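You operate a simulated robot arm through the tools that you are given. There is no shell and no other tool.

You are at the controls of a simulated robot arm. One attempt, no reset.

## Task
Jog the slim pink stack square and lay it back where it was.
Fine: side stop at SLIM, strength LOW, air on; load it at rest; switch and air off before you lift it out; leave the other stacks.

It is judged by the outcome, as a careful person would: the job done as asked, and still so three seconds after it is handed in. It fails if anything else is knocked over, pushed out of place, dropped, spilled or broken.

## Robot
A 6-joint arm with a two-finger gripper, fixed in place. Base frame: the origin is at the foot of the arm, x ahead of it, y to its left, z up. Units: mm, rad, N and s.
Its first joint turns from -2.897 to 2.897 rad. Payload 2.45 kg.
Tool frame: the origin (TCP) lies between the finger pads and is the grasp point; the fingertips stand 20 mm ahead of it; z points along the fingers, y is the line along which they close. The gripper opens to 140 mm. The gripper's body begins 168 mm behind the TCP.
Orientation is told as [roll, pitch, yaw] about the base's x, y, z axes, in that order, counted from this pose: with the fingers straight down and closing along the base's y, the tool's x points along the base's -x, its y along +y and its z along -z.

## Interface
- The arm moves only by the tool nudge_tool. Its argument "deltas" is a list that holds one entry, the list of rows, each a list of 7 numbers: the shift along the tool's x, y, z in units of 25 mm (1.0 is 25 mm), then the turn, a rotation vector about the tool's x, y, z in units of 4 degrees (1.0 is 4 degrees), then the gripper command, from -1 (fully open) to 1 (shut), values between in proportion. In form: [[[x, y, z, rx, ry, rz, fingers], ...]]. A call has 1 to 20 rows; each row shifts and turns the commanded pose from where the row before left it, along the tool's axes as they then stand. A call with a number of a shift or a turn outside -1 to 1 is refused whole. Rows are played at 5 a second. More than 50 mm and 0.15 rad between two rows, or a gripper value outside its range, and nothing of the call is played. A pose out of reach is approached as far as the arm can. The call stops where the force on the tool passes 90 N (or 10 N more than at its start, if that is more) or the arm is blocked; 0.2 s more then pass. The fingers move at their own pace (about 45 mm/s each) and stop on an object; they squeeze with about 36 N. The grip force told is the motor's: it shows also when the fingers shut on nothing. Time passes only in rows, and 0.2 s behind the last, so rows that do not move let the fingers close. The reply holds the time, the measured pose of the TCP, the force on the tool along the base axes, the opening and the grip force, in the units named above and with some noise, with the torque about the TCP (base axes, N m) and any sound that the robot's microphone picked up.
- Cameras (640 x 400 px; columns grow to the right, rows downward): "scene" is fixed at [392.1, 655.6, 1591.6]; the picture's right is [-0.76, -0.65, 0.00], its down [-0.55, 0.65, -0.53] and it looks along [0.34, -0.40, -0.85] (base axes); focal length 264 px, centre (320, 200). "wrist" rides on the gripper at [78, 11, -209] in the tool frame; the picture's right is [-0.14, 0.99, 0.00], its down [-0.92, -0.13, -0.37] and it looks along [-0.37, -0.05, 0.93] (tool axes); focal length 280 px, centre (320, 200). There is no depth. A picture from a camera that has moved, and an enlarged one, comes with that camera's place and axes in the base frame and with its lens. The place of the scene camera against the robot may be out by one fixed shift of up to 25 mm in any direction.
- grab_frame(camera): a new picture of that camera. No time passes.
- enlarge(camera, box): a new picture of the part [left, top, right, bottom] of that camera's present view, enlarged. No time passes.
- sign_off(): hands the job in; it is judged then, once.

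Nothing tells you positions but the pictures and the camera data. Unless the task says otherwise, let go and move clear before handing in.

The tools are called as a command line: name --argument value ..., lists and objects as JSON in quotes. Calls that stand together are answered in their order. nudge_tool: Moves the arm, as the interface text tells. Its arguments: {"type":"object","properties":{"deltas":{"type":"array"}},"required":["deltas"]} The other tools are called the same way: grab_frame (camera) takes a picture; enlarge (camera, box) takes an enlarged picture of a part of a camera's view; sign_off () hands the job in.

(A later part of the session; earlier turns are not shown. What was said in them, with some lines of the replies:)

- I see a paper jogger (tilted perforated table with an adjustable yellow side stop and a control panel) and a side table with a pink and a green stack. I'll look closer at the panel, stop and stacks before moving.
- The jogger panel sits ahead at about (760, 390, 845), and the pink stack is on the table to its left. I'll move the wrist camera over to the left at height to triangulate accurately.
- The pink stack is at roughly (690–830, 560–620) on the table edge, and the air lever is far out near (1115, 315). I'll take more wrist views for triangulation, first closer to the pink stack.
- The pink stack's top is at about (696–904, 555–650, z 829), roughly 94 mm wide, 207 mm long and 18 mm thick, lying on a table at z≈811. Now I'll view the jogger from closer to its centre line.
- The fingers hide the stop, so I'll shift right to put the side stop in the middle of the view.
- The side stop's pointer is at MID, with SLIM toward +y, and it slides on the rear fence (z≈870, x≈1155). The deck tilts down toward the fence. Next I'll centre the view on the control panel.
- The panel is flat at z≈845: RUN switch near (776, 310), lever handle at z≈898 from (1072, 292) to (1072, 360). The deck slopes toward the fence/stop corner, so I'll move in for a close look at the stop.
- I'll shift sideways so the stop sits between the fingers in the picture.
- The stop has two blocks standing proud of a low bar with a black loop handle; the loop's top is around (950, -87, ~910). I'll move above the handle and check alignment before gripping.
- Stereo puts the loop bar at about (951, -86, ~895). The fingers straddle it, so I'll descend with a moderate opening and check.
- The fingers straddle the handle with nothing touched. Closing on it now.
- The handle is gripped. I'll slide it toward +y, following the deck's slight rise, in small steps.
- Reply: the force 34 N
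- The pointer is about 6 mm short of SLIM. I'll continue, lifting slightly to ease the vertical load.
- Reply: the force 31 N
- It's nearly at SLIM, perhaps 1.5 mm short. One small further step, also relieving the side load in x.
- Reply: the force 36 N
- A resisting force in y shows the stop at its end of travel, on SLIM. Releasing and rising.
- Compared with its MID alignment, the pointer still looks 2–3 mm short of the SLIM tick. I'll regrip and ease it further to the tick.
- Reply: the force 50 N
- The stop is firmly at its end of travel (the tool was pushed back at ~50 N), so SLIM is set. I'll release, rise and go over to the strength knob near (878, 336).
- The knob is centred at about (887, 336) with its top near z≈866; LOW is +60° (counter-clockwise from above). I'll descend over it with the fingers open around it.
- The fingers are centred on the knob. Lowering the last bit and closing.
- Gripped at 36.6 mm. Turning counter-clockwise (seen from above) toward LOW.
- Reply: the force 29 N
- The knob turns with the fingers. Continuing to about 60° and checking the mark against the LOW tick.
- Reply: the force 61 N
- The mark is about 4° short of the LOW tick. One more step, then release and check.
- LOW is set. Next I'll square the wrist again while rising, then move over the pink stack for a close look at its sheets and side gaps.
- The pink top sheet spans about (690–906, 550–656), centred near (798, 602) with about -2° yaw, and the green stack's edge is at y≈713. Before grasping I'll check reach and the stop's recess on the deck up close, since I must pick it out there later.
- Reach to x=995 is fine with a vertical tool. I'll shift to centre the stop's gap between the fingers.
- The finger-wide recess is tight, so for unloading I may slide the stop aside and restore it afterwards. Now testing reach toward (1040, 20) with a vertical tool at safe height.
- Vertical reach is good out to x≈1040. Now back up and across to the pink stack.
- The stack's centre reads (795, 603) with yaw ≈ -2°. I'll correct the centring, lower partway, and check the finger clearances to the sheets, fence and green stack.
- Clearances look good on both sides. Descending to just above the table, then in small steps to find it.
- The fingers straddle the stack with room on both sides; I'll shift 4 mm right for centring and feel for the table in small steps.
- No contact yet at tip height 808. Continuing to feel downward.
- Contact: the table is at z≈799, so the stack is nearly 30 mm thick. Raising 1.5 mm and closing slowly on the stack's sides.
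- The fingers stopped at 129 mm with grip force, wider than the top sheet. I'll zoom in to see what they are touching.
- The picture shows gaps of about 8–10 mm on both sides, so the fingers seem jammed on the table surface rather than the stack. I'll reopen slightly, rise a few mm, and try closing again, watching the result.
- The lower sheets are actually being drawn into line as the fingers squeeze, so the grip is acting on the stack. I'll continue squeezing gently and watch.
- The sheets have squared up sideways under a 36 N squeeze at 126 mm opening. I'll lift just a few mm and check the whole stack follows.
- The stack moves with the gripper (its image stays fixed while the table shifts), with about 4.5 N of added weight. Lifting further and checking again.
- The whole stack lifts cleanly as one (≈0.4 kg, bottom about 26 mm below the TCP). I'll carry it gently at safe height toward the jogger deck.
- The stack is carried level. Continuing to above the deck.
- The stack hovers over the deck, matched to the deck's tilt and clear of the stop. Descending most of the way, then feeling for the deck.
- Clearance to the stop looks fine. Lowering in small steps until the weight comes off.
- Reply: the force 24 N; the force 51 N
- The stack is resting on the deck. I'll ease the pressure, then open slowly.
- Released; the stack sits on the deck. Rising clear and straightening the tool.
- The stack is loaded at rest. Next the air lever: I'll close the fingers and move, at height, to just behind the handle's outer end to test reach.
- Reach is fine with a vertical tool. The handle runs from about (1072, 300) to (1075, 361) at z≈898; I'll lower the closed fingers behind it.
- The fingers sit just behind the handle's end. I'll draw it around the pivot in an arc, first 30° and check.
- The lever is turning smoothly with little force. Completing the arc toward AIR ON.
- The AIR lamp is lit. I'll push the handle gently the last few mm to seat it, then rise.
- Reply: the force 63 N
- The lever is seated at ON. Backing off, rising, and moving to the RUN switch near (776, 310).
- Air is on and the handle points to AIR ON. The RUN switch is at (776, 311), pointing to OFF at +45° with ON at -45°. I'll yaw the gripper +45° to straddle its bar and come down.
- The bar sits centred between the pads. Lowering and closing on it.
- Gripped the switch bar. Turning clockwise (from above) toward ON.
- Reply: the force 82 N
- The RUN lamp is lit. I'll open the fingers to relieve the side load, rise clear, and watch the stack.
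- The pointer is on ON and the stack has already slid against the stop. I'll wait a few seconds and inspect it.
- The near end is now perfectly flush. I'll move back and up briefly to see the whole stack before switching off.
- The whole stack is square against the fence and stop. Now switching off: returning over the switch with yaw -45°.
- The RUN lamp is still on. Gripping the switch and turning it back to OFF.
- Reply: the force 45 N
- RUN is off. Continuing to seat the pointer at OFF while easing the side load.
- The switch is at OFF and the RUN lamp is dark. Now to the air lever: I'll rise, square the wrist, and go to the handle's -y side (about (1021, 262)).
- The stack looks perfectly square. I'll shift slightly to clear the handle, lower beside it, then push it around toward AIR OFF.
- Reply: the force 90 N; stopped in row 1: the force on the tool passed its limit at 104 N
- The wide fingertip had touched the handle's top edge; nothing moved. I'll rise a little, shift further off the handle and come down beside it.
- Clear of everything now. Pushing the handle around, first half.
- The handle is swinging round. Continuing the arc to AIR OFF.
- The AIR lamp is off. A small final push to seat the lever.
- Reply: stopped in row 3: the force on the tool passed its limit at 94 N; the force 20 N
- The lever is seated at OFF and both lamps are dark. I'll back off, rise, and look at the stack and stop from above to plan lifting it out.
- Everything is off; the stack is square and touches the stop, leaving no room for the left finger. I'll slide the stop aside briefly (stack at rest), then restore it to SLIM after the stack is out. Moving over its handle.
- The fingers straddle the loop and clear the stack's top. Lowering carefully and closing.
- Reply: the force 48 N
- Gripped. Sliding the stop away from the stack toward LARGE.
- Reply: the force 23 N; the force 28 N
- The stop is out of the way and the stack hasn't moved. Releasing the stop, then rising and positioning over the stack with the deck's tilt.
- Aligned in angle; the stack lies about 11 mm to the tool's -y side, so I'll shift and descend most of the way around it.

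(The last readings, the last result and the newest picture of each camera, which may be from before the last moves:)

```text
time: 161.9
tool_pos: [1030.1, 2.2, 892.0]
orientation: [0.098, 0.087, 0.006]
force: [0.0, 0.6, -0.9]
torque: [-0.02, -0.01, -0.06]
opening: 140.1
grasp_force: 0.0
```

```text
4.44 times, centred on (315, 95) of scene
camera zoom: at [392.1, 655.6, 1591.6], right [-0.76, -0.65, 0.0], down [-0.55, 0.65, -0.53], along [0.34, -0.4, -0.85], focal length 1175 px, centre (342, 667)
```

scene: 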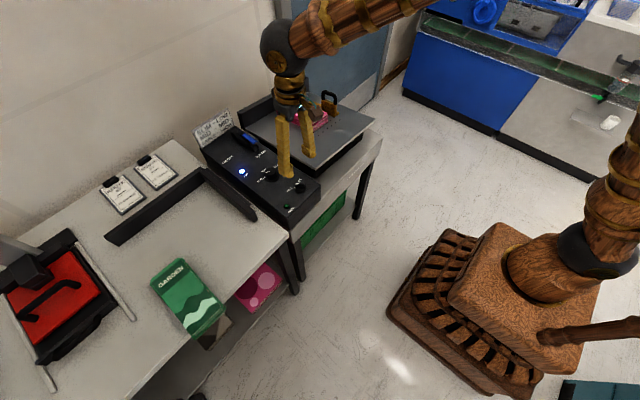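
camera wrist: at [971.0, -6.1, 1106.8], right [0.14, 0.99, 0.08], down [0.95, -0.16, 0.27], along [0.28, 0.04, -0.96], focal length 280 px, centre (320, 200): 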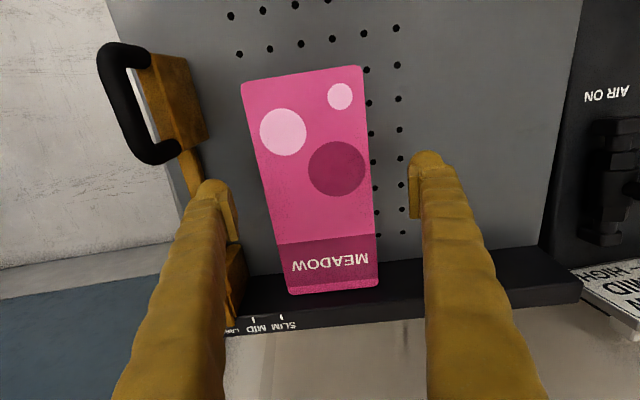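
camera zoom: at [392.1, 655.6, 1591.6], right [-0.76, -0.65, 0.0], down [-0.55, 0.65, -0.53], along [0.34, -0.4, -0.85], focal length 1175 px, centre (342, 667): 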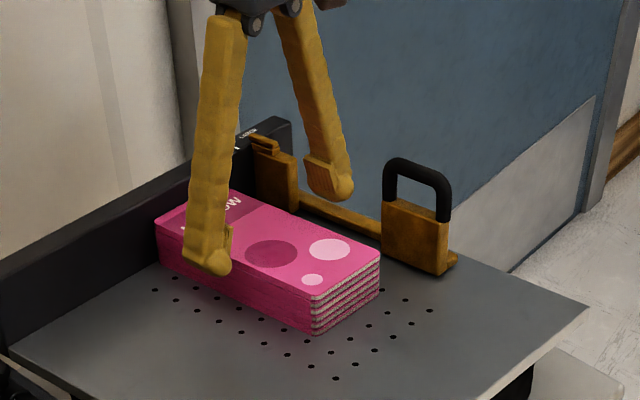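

Centred over the stack. Lowering the fingers around it to just above the deck.

nudge_tool --deltas '[[[0, 0, 0.4, 0, 0, 0, -1], [0, 0, 0.4, 0, 0, 0, -1], [0, 0, 0.3, 0, 0, 0, -1], [0, 0, 0.2, 0, 0, 0, -1], [0, 0, 0, 0, 0, 0, -1]]]'

nudge_tool --deltas '[[[0, 0, 0.1, 0, 0, 0, -1], [0, 0, 0, 0, 0, 0, -1]]]'

enlarge --camera "scene" --box '[260, 50, 370, 140]'

grab_frame --camera "wrist"

```text
time: 163.1
tool_pos: [1028.8, 6.3, 859.1]
orientation: [0.099, 0.087, 0.004]
force: [0.2, 0.4, -0.2]
torque: [-0.01, 0.0, -0.01]
opening: 140.1
grasp_force: 0.0
```

```text
time: 163.7
tool_pos: [1028.8, 6.1, 856.4]
orientation: [0.098, 0.086, 0.005]
force: [0.2, -0.7, 0.1]
torque: [0.01, -0.05, 0.01]
opening: 140.0
grasp_force: 0.0
```

```text
4.44 times, centred on (315, 95) of scene
camera zoom: at [392.1, 655.6, 1591.6], right [-0.76, -0.65, 0.0], down [-0.55, 0.65, -0.53], along [0.34, -0.4, -0.85], focal length 1175 px, centre (342, 667)
```

zoom: 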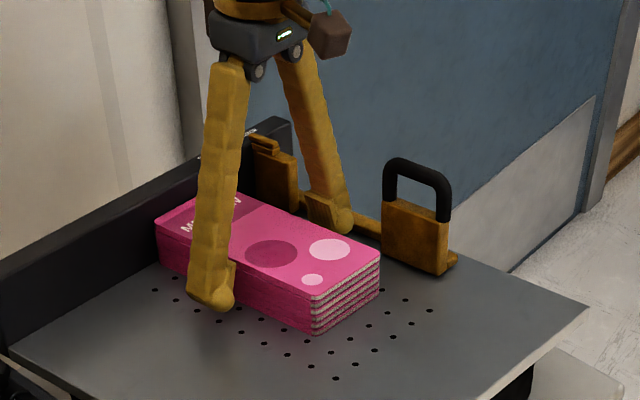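

```text
taken
camera wrist: at [968.6, -3.0, 1071.8], right [0.14, 0.99, 0.08], down [0.95, -0.16, 0.27], along [0.28, 0.04, -0.96], focal length 280 px, centre (320, 200)
```

wrist: 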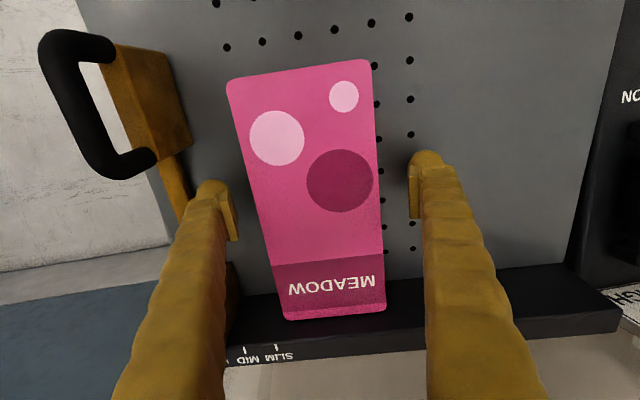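

Fine-centring and closing slowly.

nudge_tool --deltas '[[[0, -0.14, 0.08, 0, 0, 0, -1], [0, 0, 0, 0, 0, 0, -0.8], [0, 0, 0, 0, 0, 0, -0.7], [0, 0, 0, 0, 0, 0, -0.6], [0, 0, 0, 0, 0, 0, -0.5], [0, 0, 0, 0, 0, 0, -0.4], [0, 0, 0, 0, 0, 0, -0.35], [0, 0, 0, 0, 0, 0, -0.35], [0, 0, 0, 0, 0, 0, -0.35]]]'

grab_frame --camera "wrist"

enlarge --camera "scene" --box '[260, 50, 370, 140]'

```text
time: 165.7
tool_pos: [1028.4, 2.4, 854.0]
orientation: [0.098, 0.086, 0.004]
force: [1.8, 3.1, 6.0]
torque: [0.0, 0.04, 0.04]
opening: 100.5
grasp_force: 35.9
```

```text
taken
camera wrist: at [968.3, -6.3, 1069.9], right [0.14, 0.99, 0.08], down [0.95, -0.16, 0.27], along [0.28, 0.04, -0.96], focal length 280 px, centre (320, 200)
```

wrist: 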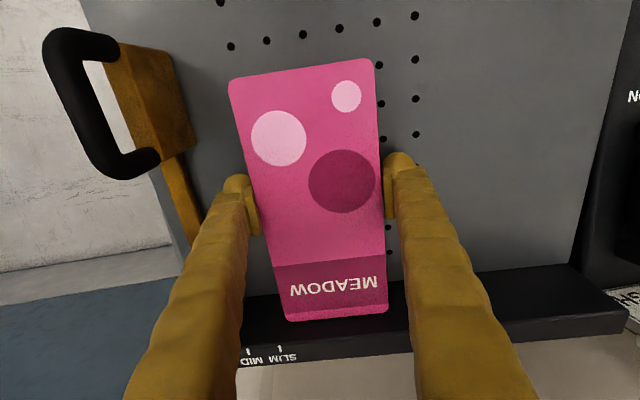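

```text
4.44 times, centred on (315, 95) of scene
camera zoom: at [392.1, 655.6, 1591.6], right [-0.76, -0.65, 0.0], down [-0.55, 0.65, -0.53], along [0.34, -0.4, -0.85], focal length 1175 px, centre (342, 667)
```

zoom: 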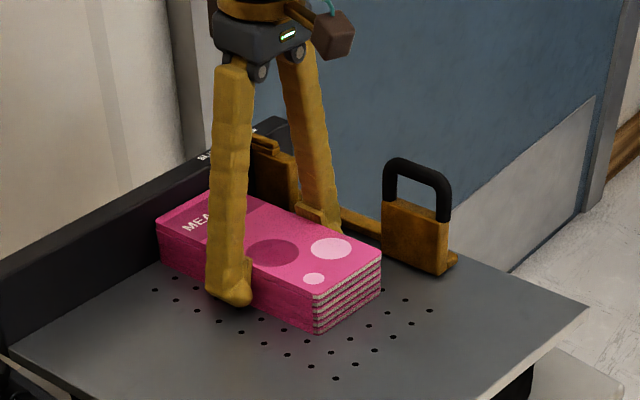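

Gripped at 100.5 mm, flush on both sides. Lifting gently.

nudge_tool --deltas '[[[0, 0, -0.1, 0, 0, 0, -0.4], [0, 0, -0.1, 0, 0, 0, -0.4], [0, 0, -0.2, 0, 0, 0, -0.4], [0, 0, -0.2, 0, 0, 0, -0.4], [0, 0, 0, 0, 0, 0, -0.4]]]'

grab_frame --camera "wrist"

enlarge --camera "scene" --box '[260, 50, 370, 140]'

```text
time: 166.9
tool_pos: [1028.5, 0.5, 868.7]
orientation: [0.098, 0.087, 0.005]
force: [0.3, 0.4, -4.9]
torque: [0.0, 0.02, 0.02]
opening: 100.3
grasp_force: 36.1
```

```text
taken
camera wrist: at [969.5, -8.3, 1084.3], right [0.14, 0.99, 0.08], down [0.95, -0.16, 0.27], along [0.28, 0.04, -0.96], focal length 280 px, centre (320, 200)
```

wrist: 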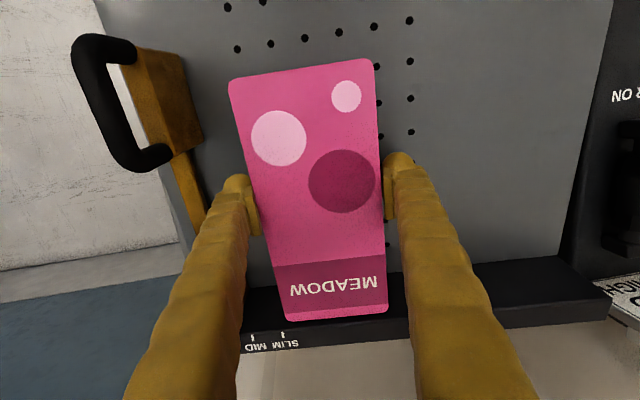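

```text
4.44 times, centred on (315, 95) of scene
camera zoom: at [392.1, 655.6, 1591.6], right [-0.76, -0.65, 0.0], down [-0.55, 0.65, -0.53], along [0.34, -0.4, -0.85], focal length 1175 px, centre (342, 667)
```

zoom: 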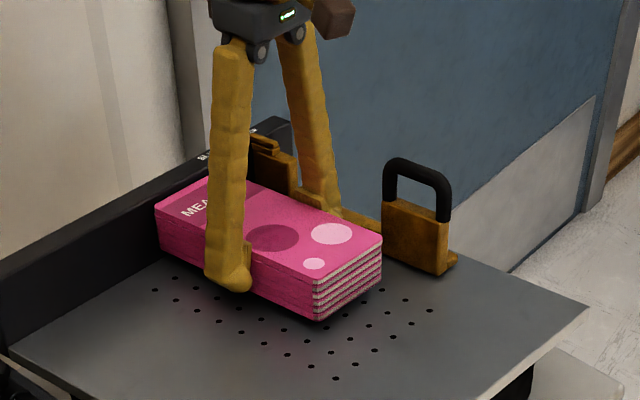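

The stack lifts square and whole. Rising, levelling the tool, then carrying it back to the table.

nudge_tool --deltas '[[[0, 0, -0.5, 0, 0, 0, -0.4], [0, 0, -0.6, 0, 0, 0, -0.4], [0, 0, -0.6, 0, 0, 0, -0.4], [0, 0, -0.6, 0, 0, 0, -0.4], [0, 0, -0.6, 0, 0, 0, -0.4], [0, 0, -0.6, 0, 0, 0, -0.4], [0, 0, -0.6, 0, 0, 0, -0.4], [0, 0, -0.6, 0, 0, 0, -0.4], [0, 0, 0, 0.5, -0.4, 0, -0.4], [0, 0, 0, 0.5, -0.4, 0, -0.4], [0, 0, 0, 0.4, -0.45, 0, -0.4], [0.3, 0.3, 0, 0, 0, 0, -0.4], [0.3, 0.6, 0, 0, 0, 0, -0.4], [0.3, 0.7, 0, 0, 0, 0, -0.4], [0.3, 0.7, 0, 0, 0, 0, -0.4], [0.3, 0.7, 0, 0, 0, 0, -0.4], [0.3, 0.7, 0, 0, 0, 0, -0.4], [0.3, 0.7, 0, 0, 0, 0, -0.4], [0.3, 0.7, 0, 0, 0, 0, -0.4], [0.3, 0.7, 0, 0, 0, 0, -0.4]]]'

nudge_tool --deltas '[[[0.3, 0.72, 0, 0, 0, 0, -0.4], [0.3, 0.72, 0, 0, 0, 0, -0.4], [0.3, 0.72, 0, 0, 0, 0, -0.4], [0.3, 0.72, 0, 0, 0, 0, -0.4], [0.3, 0.72, 0, 0, 0, 0, -0.4], [0.3, 0.72, 0, 0, 0, 0, -0.4], [0.3, 0.72, 0, 0, 0, 0, -0.4], [0.3, 0.72, 0, 0, 0, 0, -0.4], [0.3, 0.72, 0, 0, 0, 0, -0.4], [0.3, 0.72, 0, 0, 0, 0, -0.4], [0.3, 0.72, 0, 0, 0, 0, -0.4], [0.3, 0.72, 0, 0, 0, 0, -0.4], [0.3, 0.72, 0, 0, 0, 0, -0.4], [0.3, 0.72, 0, 0, 0, 0, -0.4], [0.3, 0.72, 0, 0, 0, 0, -0.4], [0.3, 0.72, 0, 0, 0, 0, -0.4], [0.3, 0.72, 0, 0, 0, 0, -0.4], [0.3, 0.72, 0, 0, 0, 0, -0.4], [0.3, 0.72, 0, 0, 0, 0, -0.4], [0.3, 0.72, 0, 0, 0, 0, -0.4]]]'

grab_frame --camera "scene"

```text
time: 171.1
tool_pos: [972.5, 135.7, 984.7]
orientation: [-0.001, 0.0, 0.002]
force: [0.0, -0.1, -5.8]
torque: [0.04, 0.05, -0.02]
opening: 99.7
grasp_force: 36.0
```

```text
time: 175.3
tool_pos: [819.1, 494.8, 985.7]
orientation: [-0.001, 0.001, 0.001]
force: [0.3, 0.1, -5.1]
torque: [-0.01, 0.08, 0.01]
opening: 99.6
grasp_force: 35.9
```

```text
taken
```

scene: 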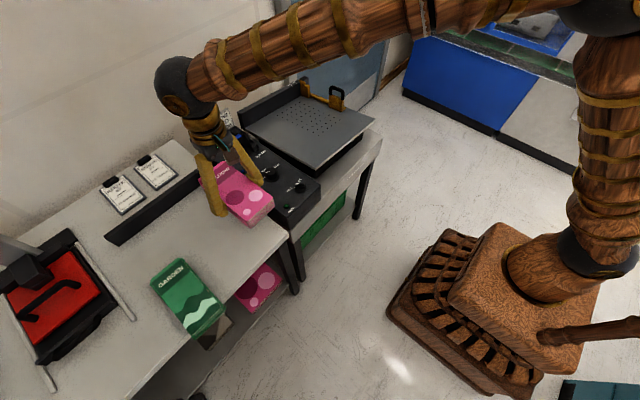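

Carrying on to above the original spot, turning to its original slight angle, and lowering partway.

nudge_tool --deltas '[[[0.24, 0.62, 0, 0, 0, 0, -0.4], [0.24, 0.62, 0, 0, 0, 0, -0.4], [0.24, 0.62, 0, 0, 0, 0, -0.4], [0.24, 0.62, 0, 0, 0, 0, -0.4], [0.24, 0.62, 0, 0, 0, 0, -0.4], [0.24, 0.62, 0, 0, 0, 0, -0.4], [0.23, 0.62, 0, 0, 0, 0, -0.4], [0, 0, 0, 0, 0, 0.24, -0.4], [0, 0, 0, 0, 0, 0.23, -0.4], [0, 0, 0.6, 0, 0, 0, -0.4], [0, 0, 0.6, 0, 0, 0, -0.4], [0, 0, 0.6, 0, 0, 0, -0.4], [0, 0, 0.6, 0, 0, 0, -0.4], [0, 0, 0.6, 0, 0, 0, -0.4], [0, 0, 0.6, 0, 0, 0, -0.4], [0, 0, 0.6, 0, 0, 0, -0.4], [0, 0, 0, 0, 0, 0, -0.4]]]'

grab_frame --camera "wrist"

enlarge --camera "scene" --box '[170, 180, 310, 300]'

```text
time: 178.9
tool_pos: [778.6, 602.4, 880.2]
orientation: [0.0, 0.0, -0.031]
force: [0.0, 0.4, -4.8]
torque: [0.02, 0.02, -0.02]
opening: 99.7
grasp_force: 35.6
```

```text
taken
camera wrist: at [701.0, 616.3, 1089.4], right [0.17, 0.99, 0.0], down [0.92, -0.16, 0.37], along [0.36, -0.06, -0.93], focal length 280 px, centre (320, 200)
```

wrist: 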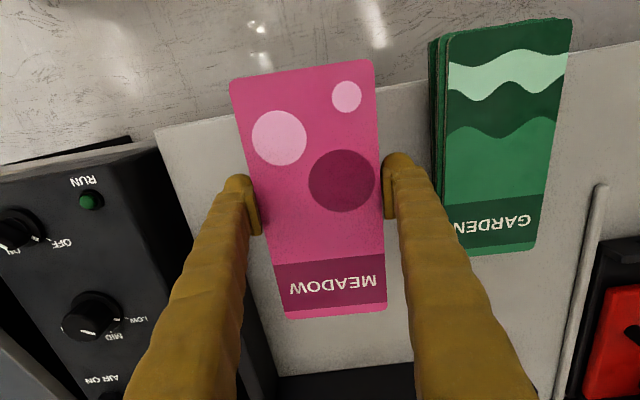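

```text
3.33 times, centred on (240, 240) of scene
camera zoom: at [392.1, 655.6, 1591.6], right [-0.76, -0.65, 0.0], down [-0.55, 0.65, -0.53], along [0.34, -0.4, -0.85], focal length 881 px, centre (587, 67)
```

zoom: 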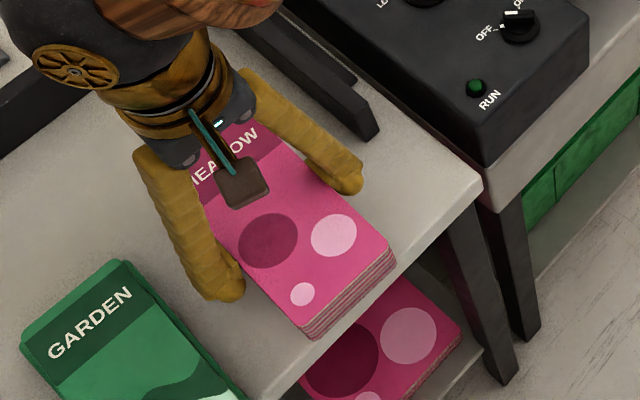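

Positioned over the original spot. Lowering and then feeling for the table.

nudge_tool --deltas '[[[0, 0.03, 0.5, 0, 0, 0, -0.4], [0, 0.03, 0.5, 0, 0, 0, -0.4], [0, 0, 0.4, 0, 0, 0, -0.4], [0, 0, 0.3, 0, 0, 0, -0.4], [0, 0, 0, 0, 0, 0, -0.4]]]'

nudge_tool --deltas '[[[0, 0, 0.1, 0, 0, 0, -0.4], [0, 0, 0.1, 0, 0, 0, -0.4], [0, 0, 0, 0, 0, 0, -0.4]]]'

nudge_tool --deltas '[[[0, 0, 0.08, 0, 0, 0, -0.4], [0, 0, 0, 0, 0, 0, -0.4]]]'

nudge_tool --deltas '[[[0, 0, 0.06, 0, 0, 0, -0.4], [0, 0, 0, 0, 0, 0, -0.4]]]'

```text
time: 180.1
tool_pos: [778.6, 604.3, 836.8]
orientation: [-0.002, 0.0, -0.031]
force: [-0.4, -0.1, -5.2]
torque: [0.02, 0.05, 0.01]
opening: 99.5
grasp_force: 35.6
```

```text
time: 180.9
tool_pos: [778.8, 604.6, 831.9]
orientation: [-0.002, -0.002, -0.031]
force: [-0.7, 0.1, -4.7]
torque: [-0.02, 0.05, -0.02]
opening: 99.2
grasp_force: 36.0
```

```text
time: 181.5
tool_pos: [779.0, 603.6, 830.6]
orientation: [0.001, 0.0, -0.032]
force: [-3.6, 2.2, 6.1]
torque: [-0.43, -1.02, 0.14]
opening: 99.3
grasp_force: 36.8
```

```text
time: 182.1
tool_pos: [778.2, 604.9, 828.9]
orientation: [-0.002, 0.003, -0.032]
force: [-3.1, 1.9, 3.7]
torque: [-0.36, -0.82, -0.07]
opening: 99.1
grasp_force: 36.0
```

The far end touches first, very slightly. Easing down a bit further so it's flat before release.

nudge_tool --deltas '[[[0, 0, 0.06, 0, -0.15, 0, -0.4], [0, 0, 0, 0, 0, 0, -0.4]]]'

nudge_tool --deltas '[[[0, 0, 0.06, 0, 0, 0, -0.4], [0, 0, 0, 0, 0, 0, -0.4]]]'

grab_frame --camera "wrist"

enlarge --camera "scene" --box '[180, 200, 290, 290]'

```text
time: 182.7
tool_pos: [778.0, 604.4, 826.6]
orientation: [0.001, -0.011, -0.031]
force: [-0.4, 1.3, 12.1]
torque: [-0.79, 0.96, -0.1]
opening: 99.3
grasp_force: 36.2
```

```text
time: 183.3
tool_pos: [778.7, 604.9, 828.9]
orientation: [-0.001, -0.013, -0.032]
force: [3.6, -3.7, 26.5]
torque: [-0.73, 0.47, 0.07]
opening: 99.2
grasp_force: 36.1
```

```text
taken
camera wrist: at [698.6, 618.6, 1035.5], right [0.17, 0.99, 0.0], down [0.91, -0.16, 0.38], along [0.37, -0.06, -0.93], focal length 280 px, centre (320, 200)
```

wrist: 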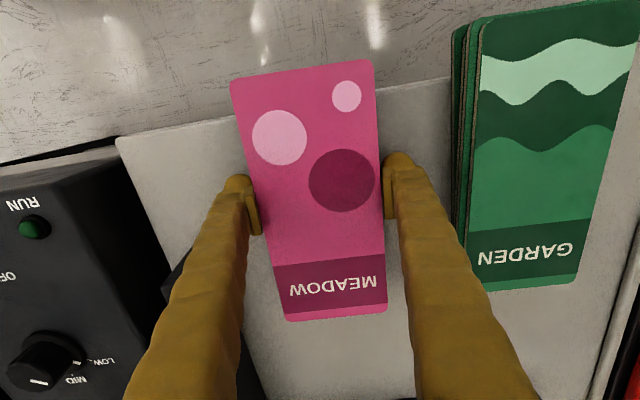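

```text
4.44 times, centred on (235, 245) of scene
camera zoom: at [392.1, 655.6, 1591.6], right [-0.76, -0.65, 0.0], down [-0.55, 0.65, -0.53], along [0.34, -0.4, -0.85], focal length 1175 px, centre (698, 0)
```

zoom: 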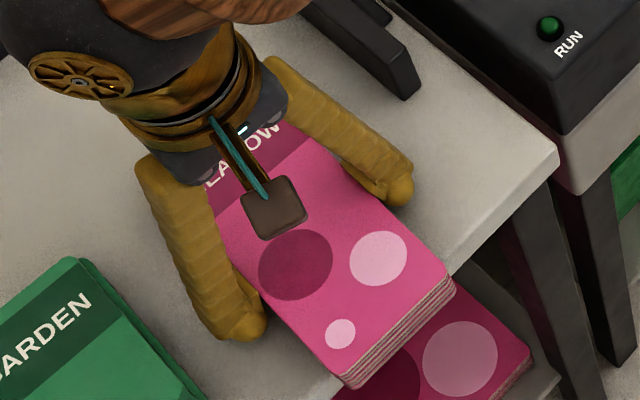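

It matches the original position to within a few mm. Releasing gently with a limited opening, then rising straight up.

nudge_tool --deltas '[[[0, 0, -0.06, 0, 0, 0, -0.4], [0, 0, 0, 0, 0, 0, -0.5], [0, 0, 0, 0, 0, 0, -0.6], [0, 0, 0, 0, 0, 0, -0.7], [0, 0, 0, 0, 0, 0, -0.75], [0, 0, 0, 0, 0, 0, -0.75], [0, 0, -0.2, 0, 0, 0, -0.75], [0, 0, -0.5, 0, 0, 0, -0.75], [0, 0, -0.8, 0, 0, 0, -0.75], [0, 0, -1, 0, 0, 0, -0.75], [0, 0, -1, 0, 0, 0, -0.75], [0, 0, -1, 0, 0, 0, -0.75], [0, 0, -1, 0, 0, 0, -0.75]]]'

grab_frame --camera "wrist"

enlarge --camera "scene" --box '[170, 190, 300, 300]'

```text
time: 186.1
tool_pos: [777.9, 604.3, 966.3]
orientation: [-0.002, -0.009, -0.031]
force: [0.0, -0.4, -1.4]
torque: [-0.03, 0.0, 0.03]
opening: 122.5
grasp_force: 0.0
```

```text
taken
camera wrist: at [698.6, 618.7, 1173.8], right [0.17, 0.99, 0.0], down [0.91, -0.16, 0.38], along [0.37, -0.06, -0.93], focal length 280 px, centre (320, 200)
```

wrist: 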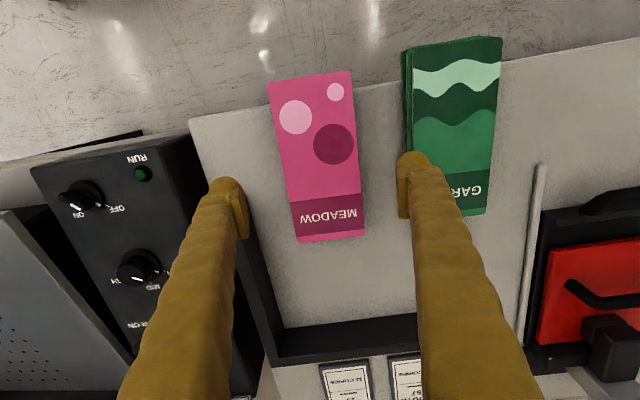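

```text
3.64 times, centred on (235, 245) of scene
camera zoom: at [392.1, 655.6, 1591.6], right [-0.76, -0.65, 0.0], down [-0.55, 0.65, -0.53], along [0.34, -0.4, -0.85], focal length 961 px, centre (629, 36)
```

zoom: 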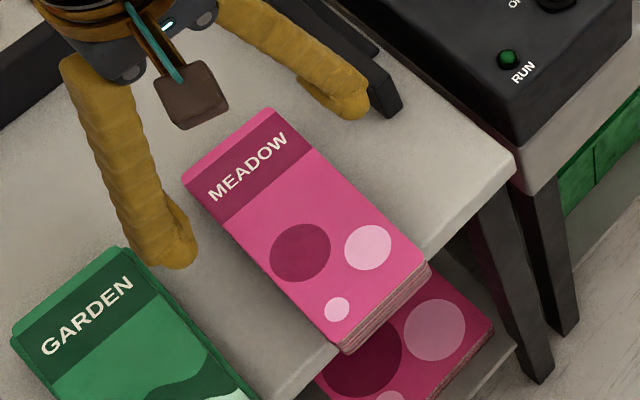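

The pink stack is back in place and square, with the green stack untouched. Now I'll return to put the side stop back at SLIM.

nudge_tool --deltas '[[[0, 0, -1, 0, 0.15, -0.44, -0.5], [0, 0, -0.8, 0, 0, 0, -0.3], [-0.24, -1, 0, 0, 0, 0, 0], [-0.24, -1, 0, 0, 0, 0, 0.3], [-0.24, -1, 0, 0, 0, 0, 0.3], [-0.24, -1, 0, 0, 0, 0, 0.3], [-0.24, -1, 0, 0, 0, 0, 0.3], [-0.24, -1, 0, 0, 0, 0, 0.3], [-0.24, -1, 0, 0, 0, 0, 0.3], [-0.24, -1, 0, 0, 0, 0, 0.3], [-0.24, -1, 0, 0, 0, 0, 0.3], [-0.24, -1, 0, 0, 0, 0, 0.3], [-0.24, -1, 0, 0, 0, 0, 0.3], [-0.24, -1, 0, 0, 0, 0, 0.3], [-0.24, -1, 0, 0, 0, 0, 0.3], [-0.24, -1, 0, 0, 0, 0, 0.3], [-0.24, -1, 0, 0, 0, 0, 0.3], [-0.24, -1, 0, 0, 0, 0, 0.3], [-0.24, -1, 0, 0, 0, 0, 0.3], [-0.24, -1, 0, 0, 0, 0, 0.3]]]'

nudge_tool --deltas '[[[-0.24, -1, 0, 0, 0, 0, 0.3], [-0.24, -1, 0, 0, 0, 0, 0.3], [-0.24, -1, 0, 0, 0, 0, 0.3], [-0.24, -1, 0, 0, 0, 0, 0.3], [-0.24, -1, 0, 0, 0, 0, 0.3], [-0.24, -1, 0, 0, 0, 0, 0.3], [-0.24, -1, 0, 0, 0, 0, 0.3], [-0.24, -1, 0, 0, 0, 0, 0.3], [-0.24, -1, 0, 0, 0, 0, 0.3], [-0.24, -1, 0, 0, 0, 0, 0.3], [-0.1, -0.4, 0, 0, 0, 0, 0.3], [0, 0, 0, 0, 0, 0, 0.3]]]'

grab_frame --camera "wrist"

```text
time: 190.3
tool_pos: [884.0, 152.5, 1009.2]
orientation: [-0.003, 0.001, 0.0]
force: [-0.1, 0.2, 0.0]
torque: [0.01, 0.02, 0.0]
opening: 48.9
grasp_force: 0.1
```

```text
time: 192.9
tool_pos: [947.0, -106.2, 1011.5]
orientation: [-0.002, 0.001, -0.001]
force: [-0.2, 0.0, 0.0]
torque: [0.01, -0.03, 0.02]
opening: 48.9
grasp_force: 0.1
```

```text
taken
camera wrist: at [869.2, -94.7, 1220.7], right [0.14, 0.99, 0.0], down [0.92, -0.13, 0.37], along [0.36, -0.05, -0.93], focal length 280 px, centre (320, 200)
```

wrist: 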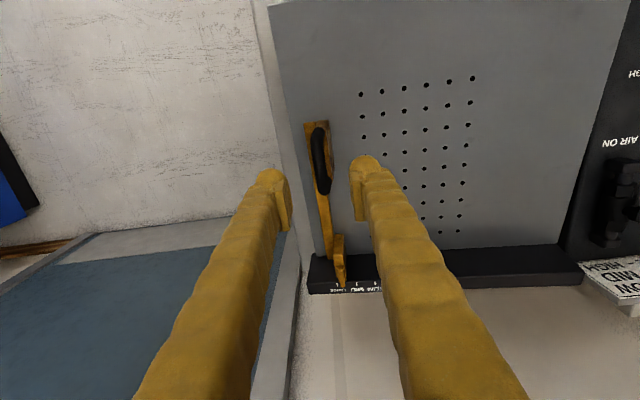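

Aligned over the handle. Descending and gripping it.

nudge_tool --deltas '[[[0, 0, 1, 0, 0, 0, 0.3], [0, 0, 1, 0, 0, 0, 0.3], [0, 0, 1, 0, 0, 0, 0.3], [0, 0, 0.96, 0, 0, 0, 0.3], [0, 0, 0, 0, 0, 0, 0.3], [0, 0, 0, 0, 0, 0, 0.8], [0, 0, 0, 0, 0, 0, 1], [0, 0, 0, 0, 0, 0, 1], [0, 0, 0, 0, 0, 0, 1]]]'

nudge_tool --deltas '[[[-0.01, 0.25, -0.03, 0, 0, 0, 1], [-0.01, 0.25, -0.03, 0, 0, 0, 1], [-0.01, 0.25, -0.03, 0, 0, 0, 1], [-0.01, 0.25, -0.03, 0, 0, 0, 1], [0, 0, 0, 0, 0, 0, 1]]]'

nudge_tool --deltas '[[[-0.01, 0.25, -0.03, 0, 0, 0, 1], [-0.01, 0.25, -0.03, 0, 0, 0, 1], [-0.01, 0.25, -0.03, 0, 0, 0, 1], [-0.01, 0.2, -0.03, 0, 0, 0, 1], [0, 0, 0, 0, 0, 0, 1]]]'

enlarge --camera "wrist" --box '[260, 270, 420, 370]'

```text
time: 194.9
tool_pos: [946.5, -104.9, 912.6]
orientation: [-0.001, -0.001, 0.0]
force: [0.5, -1.4, -0.2]
torque: [0.09, -0.03, 0.69]
opening: 8.8
grasp_force: 36.9
```

```text
time: 196.1
tool_pos: [946.2, -80.2, 915.3]
orientation: [-0.002, 0.002, -0.001]
force: [-26.0, -4.4, 12.1]
torque: [0.06, -0.03, 0.73]
opening: 8.7
grasp_force: 36.3
```

```text
time: 197.3
tool_pos: [948.5, -58.7, 916.2]
orientation: [-0.002, 0.002, 0.0]
force: [-25.3, -14.2, -20.0]
torque: [0.15, -0.03, 0.7]
opening: 8.7
grasp_force: 36.2
```

```text
4.00 times, centred on (340, 320) of wrist
camera zoom: at [871.1, -46.5, 1126.5], right [0.14, 0.99, 0.0], down [0.92, -0.13, 0.37], along [0.36, -0.05, -0.93], focal length 1122 px, centre (240, -280)
```

zoom: 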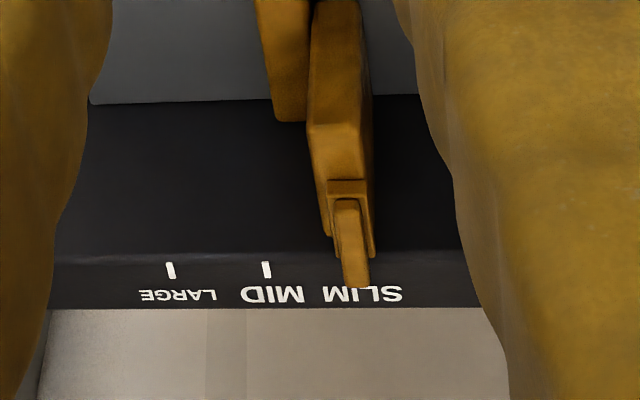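

The stop is nearly back at SLIM. One small push to its end, then release and rise clear.

nudge_tool --deltas '[[[0, 0.06, 0, 0, 0, 0, 1], [0, 0.04, 0, 0, 0, 0, 1], [0, 0, 0, 0, 0, 0, 1]]]'

nudge_tool --deltas '[[[0, 0, 0, 0, 0, 0, 0.6], [0, 0, 0, 0, 0, 0, 0.3], [0, 0, -1, 0, 0, 0, 0.3], [0, 0, -1, 0, 0, 0, 0.3], [0, 0, -1, 0, 0, 0, 0.3], [0, 0, -1, 0, 0, 0, 0.3], [1, 0, -0.5, 0, 0, 0, 0.3], [1, 0, 0, 0, 0, 0, 0.3], [1, 0, 0, 0, 0, 0, 0.3], [1, 0, 0, 0, 0, 0, 0.3], [1, 0, 0, 0, 0, 0, 0.3], [1, 0, 0, 0, 0, 0, 0.3], [1, 0, 0, 0, 0, 0, -0.5], [1, 0, 0, 0, 0, 0, -1], [0, 0, 0, 0, 0, 0, -1]]]'

grab_frame --camera "scene"

enlarge --camera "scene" --box '[190, 70, 370, 210]'

enlarge --camera "scene" --box '[140, 190, 300, 340]'

enlarge --camera "scene" --box '[280, 70, 360, 120]'

```text
time: 198.1
tool_pos: [948.9, -57.8, 916.8]
orientation: [-0.001, -0.001, 0.001]
force: [-12.6, -63.1, -30.2]
torque: [0.56, -0.22, 0.63]
opening: 9.1
grasp_force: 36.7
```

```text
time: 201.3
tool_pos: [748.9, -54.4, 1029.3]
orientation: [-0.003, 0.001, 0.0]
force: [0.3, -0.6, 0.3]
torque: [0.01, 0.01, -0.01]
opening: 118.3
grasp_force: 0.1
```

```text
taken
```

scene: 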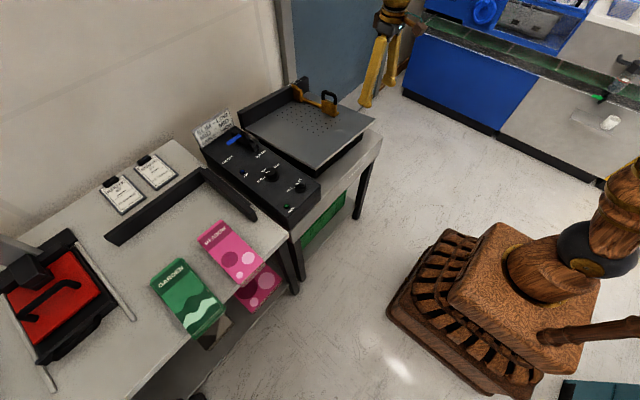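

```text
2.86 times, centred on (280, 140) of scene
camera zoom: at [392.1, 655.6, 1591.6], right [-0.76, -0.65, 0.0], down [-0.55, 0.65, -0.53], along [0.34, -0.4, -0.85], focal length 755 px, centre (434, 371)
```

zoom: 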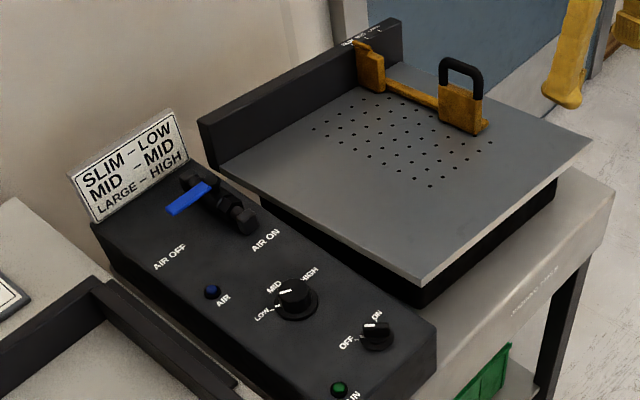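

```text
2.67 times, centred on (220, 265) of scene
camera zoom: at [392.1, 655.6, 1591.6], right [-0.76, -0.65, 0.0], down [-0.55, 0.65, -0.53], along [0.34, -0.4, -0.85], focal length 705 px, centre (587, 27)
```

zoom: 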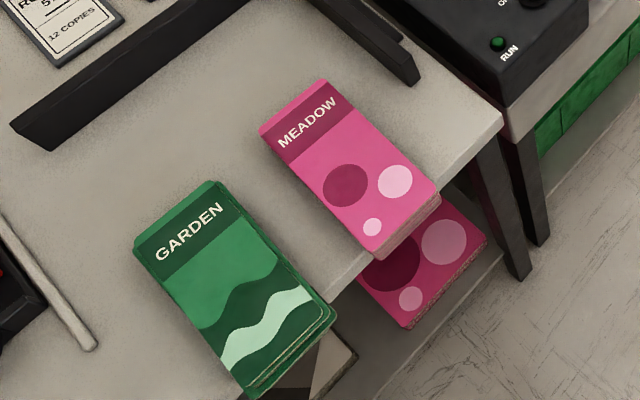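

```text
8.00 times, centred on (320, 95) of scene
camera zoom: at [392.1, 655.6, 1591.6], right [-0.76, -0.65, 0.0], down [-0.55, 0.65, -0.53], along [0.34, -0.4, -0.85], focal length 2115 px, centre (320, 1040)
```

zoom: 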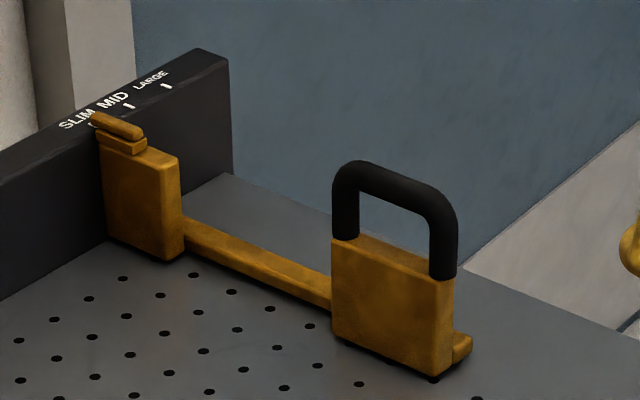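

The pink stack is square and back in its place. The stop is at SLIM, strength at LOW, the switch and air are off with both lamps dark, the other stacks are untouched, and the arm is clear. Handing in.

sign_off

```text
The job is handed in.
```

The slim pink stack is jogged square and back where it was, within about 5 mm. I've handed the job in; the reply confirmed only that, so I don't have the judged result.

- **Settings:** I set the side stop to SLIM and strength to LOW. The stack was loaded at rest, then I turned the air on, then the switch.
- **Jogging:** The jogger ran for about 10 to 15 seconds. The stack slid up against the fence and the side stop and came out square.
- **Unloading:** I turned the switch off, then the air. Both lamps were dark before I lifted the stack out.
- **Side stop moved for unloading:** With the stop at SLIM there was no room for a finger beside the stack. I slid it aside while everything was off, lifted the stack out, and put the stop back at SLIM afterwards.
- **Contacts:** The closed fingertips pressed on the air lever once while I was lining up to turn it off. The final seating push on the lever also passed the force limit. Neither did any visible harm.

The other stacks are untouched, and the arm is clear with the gripper open.
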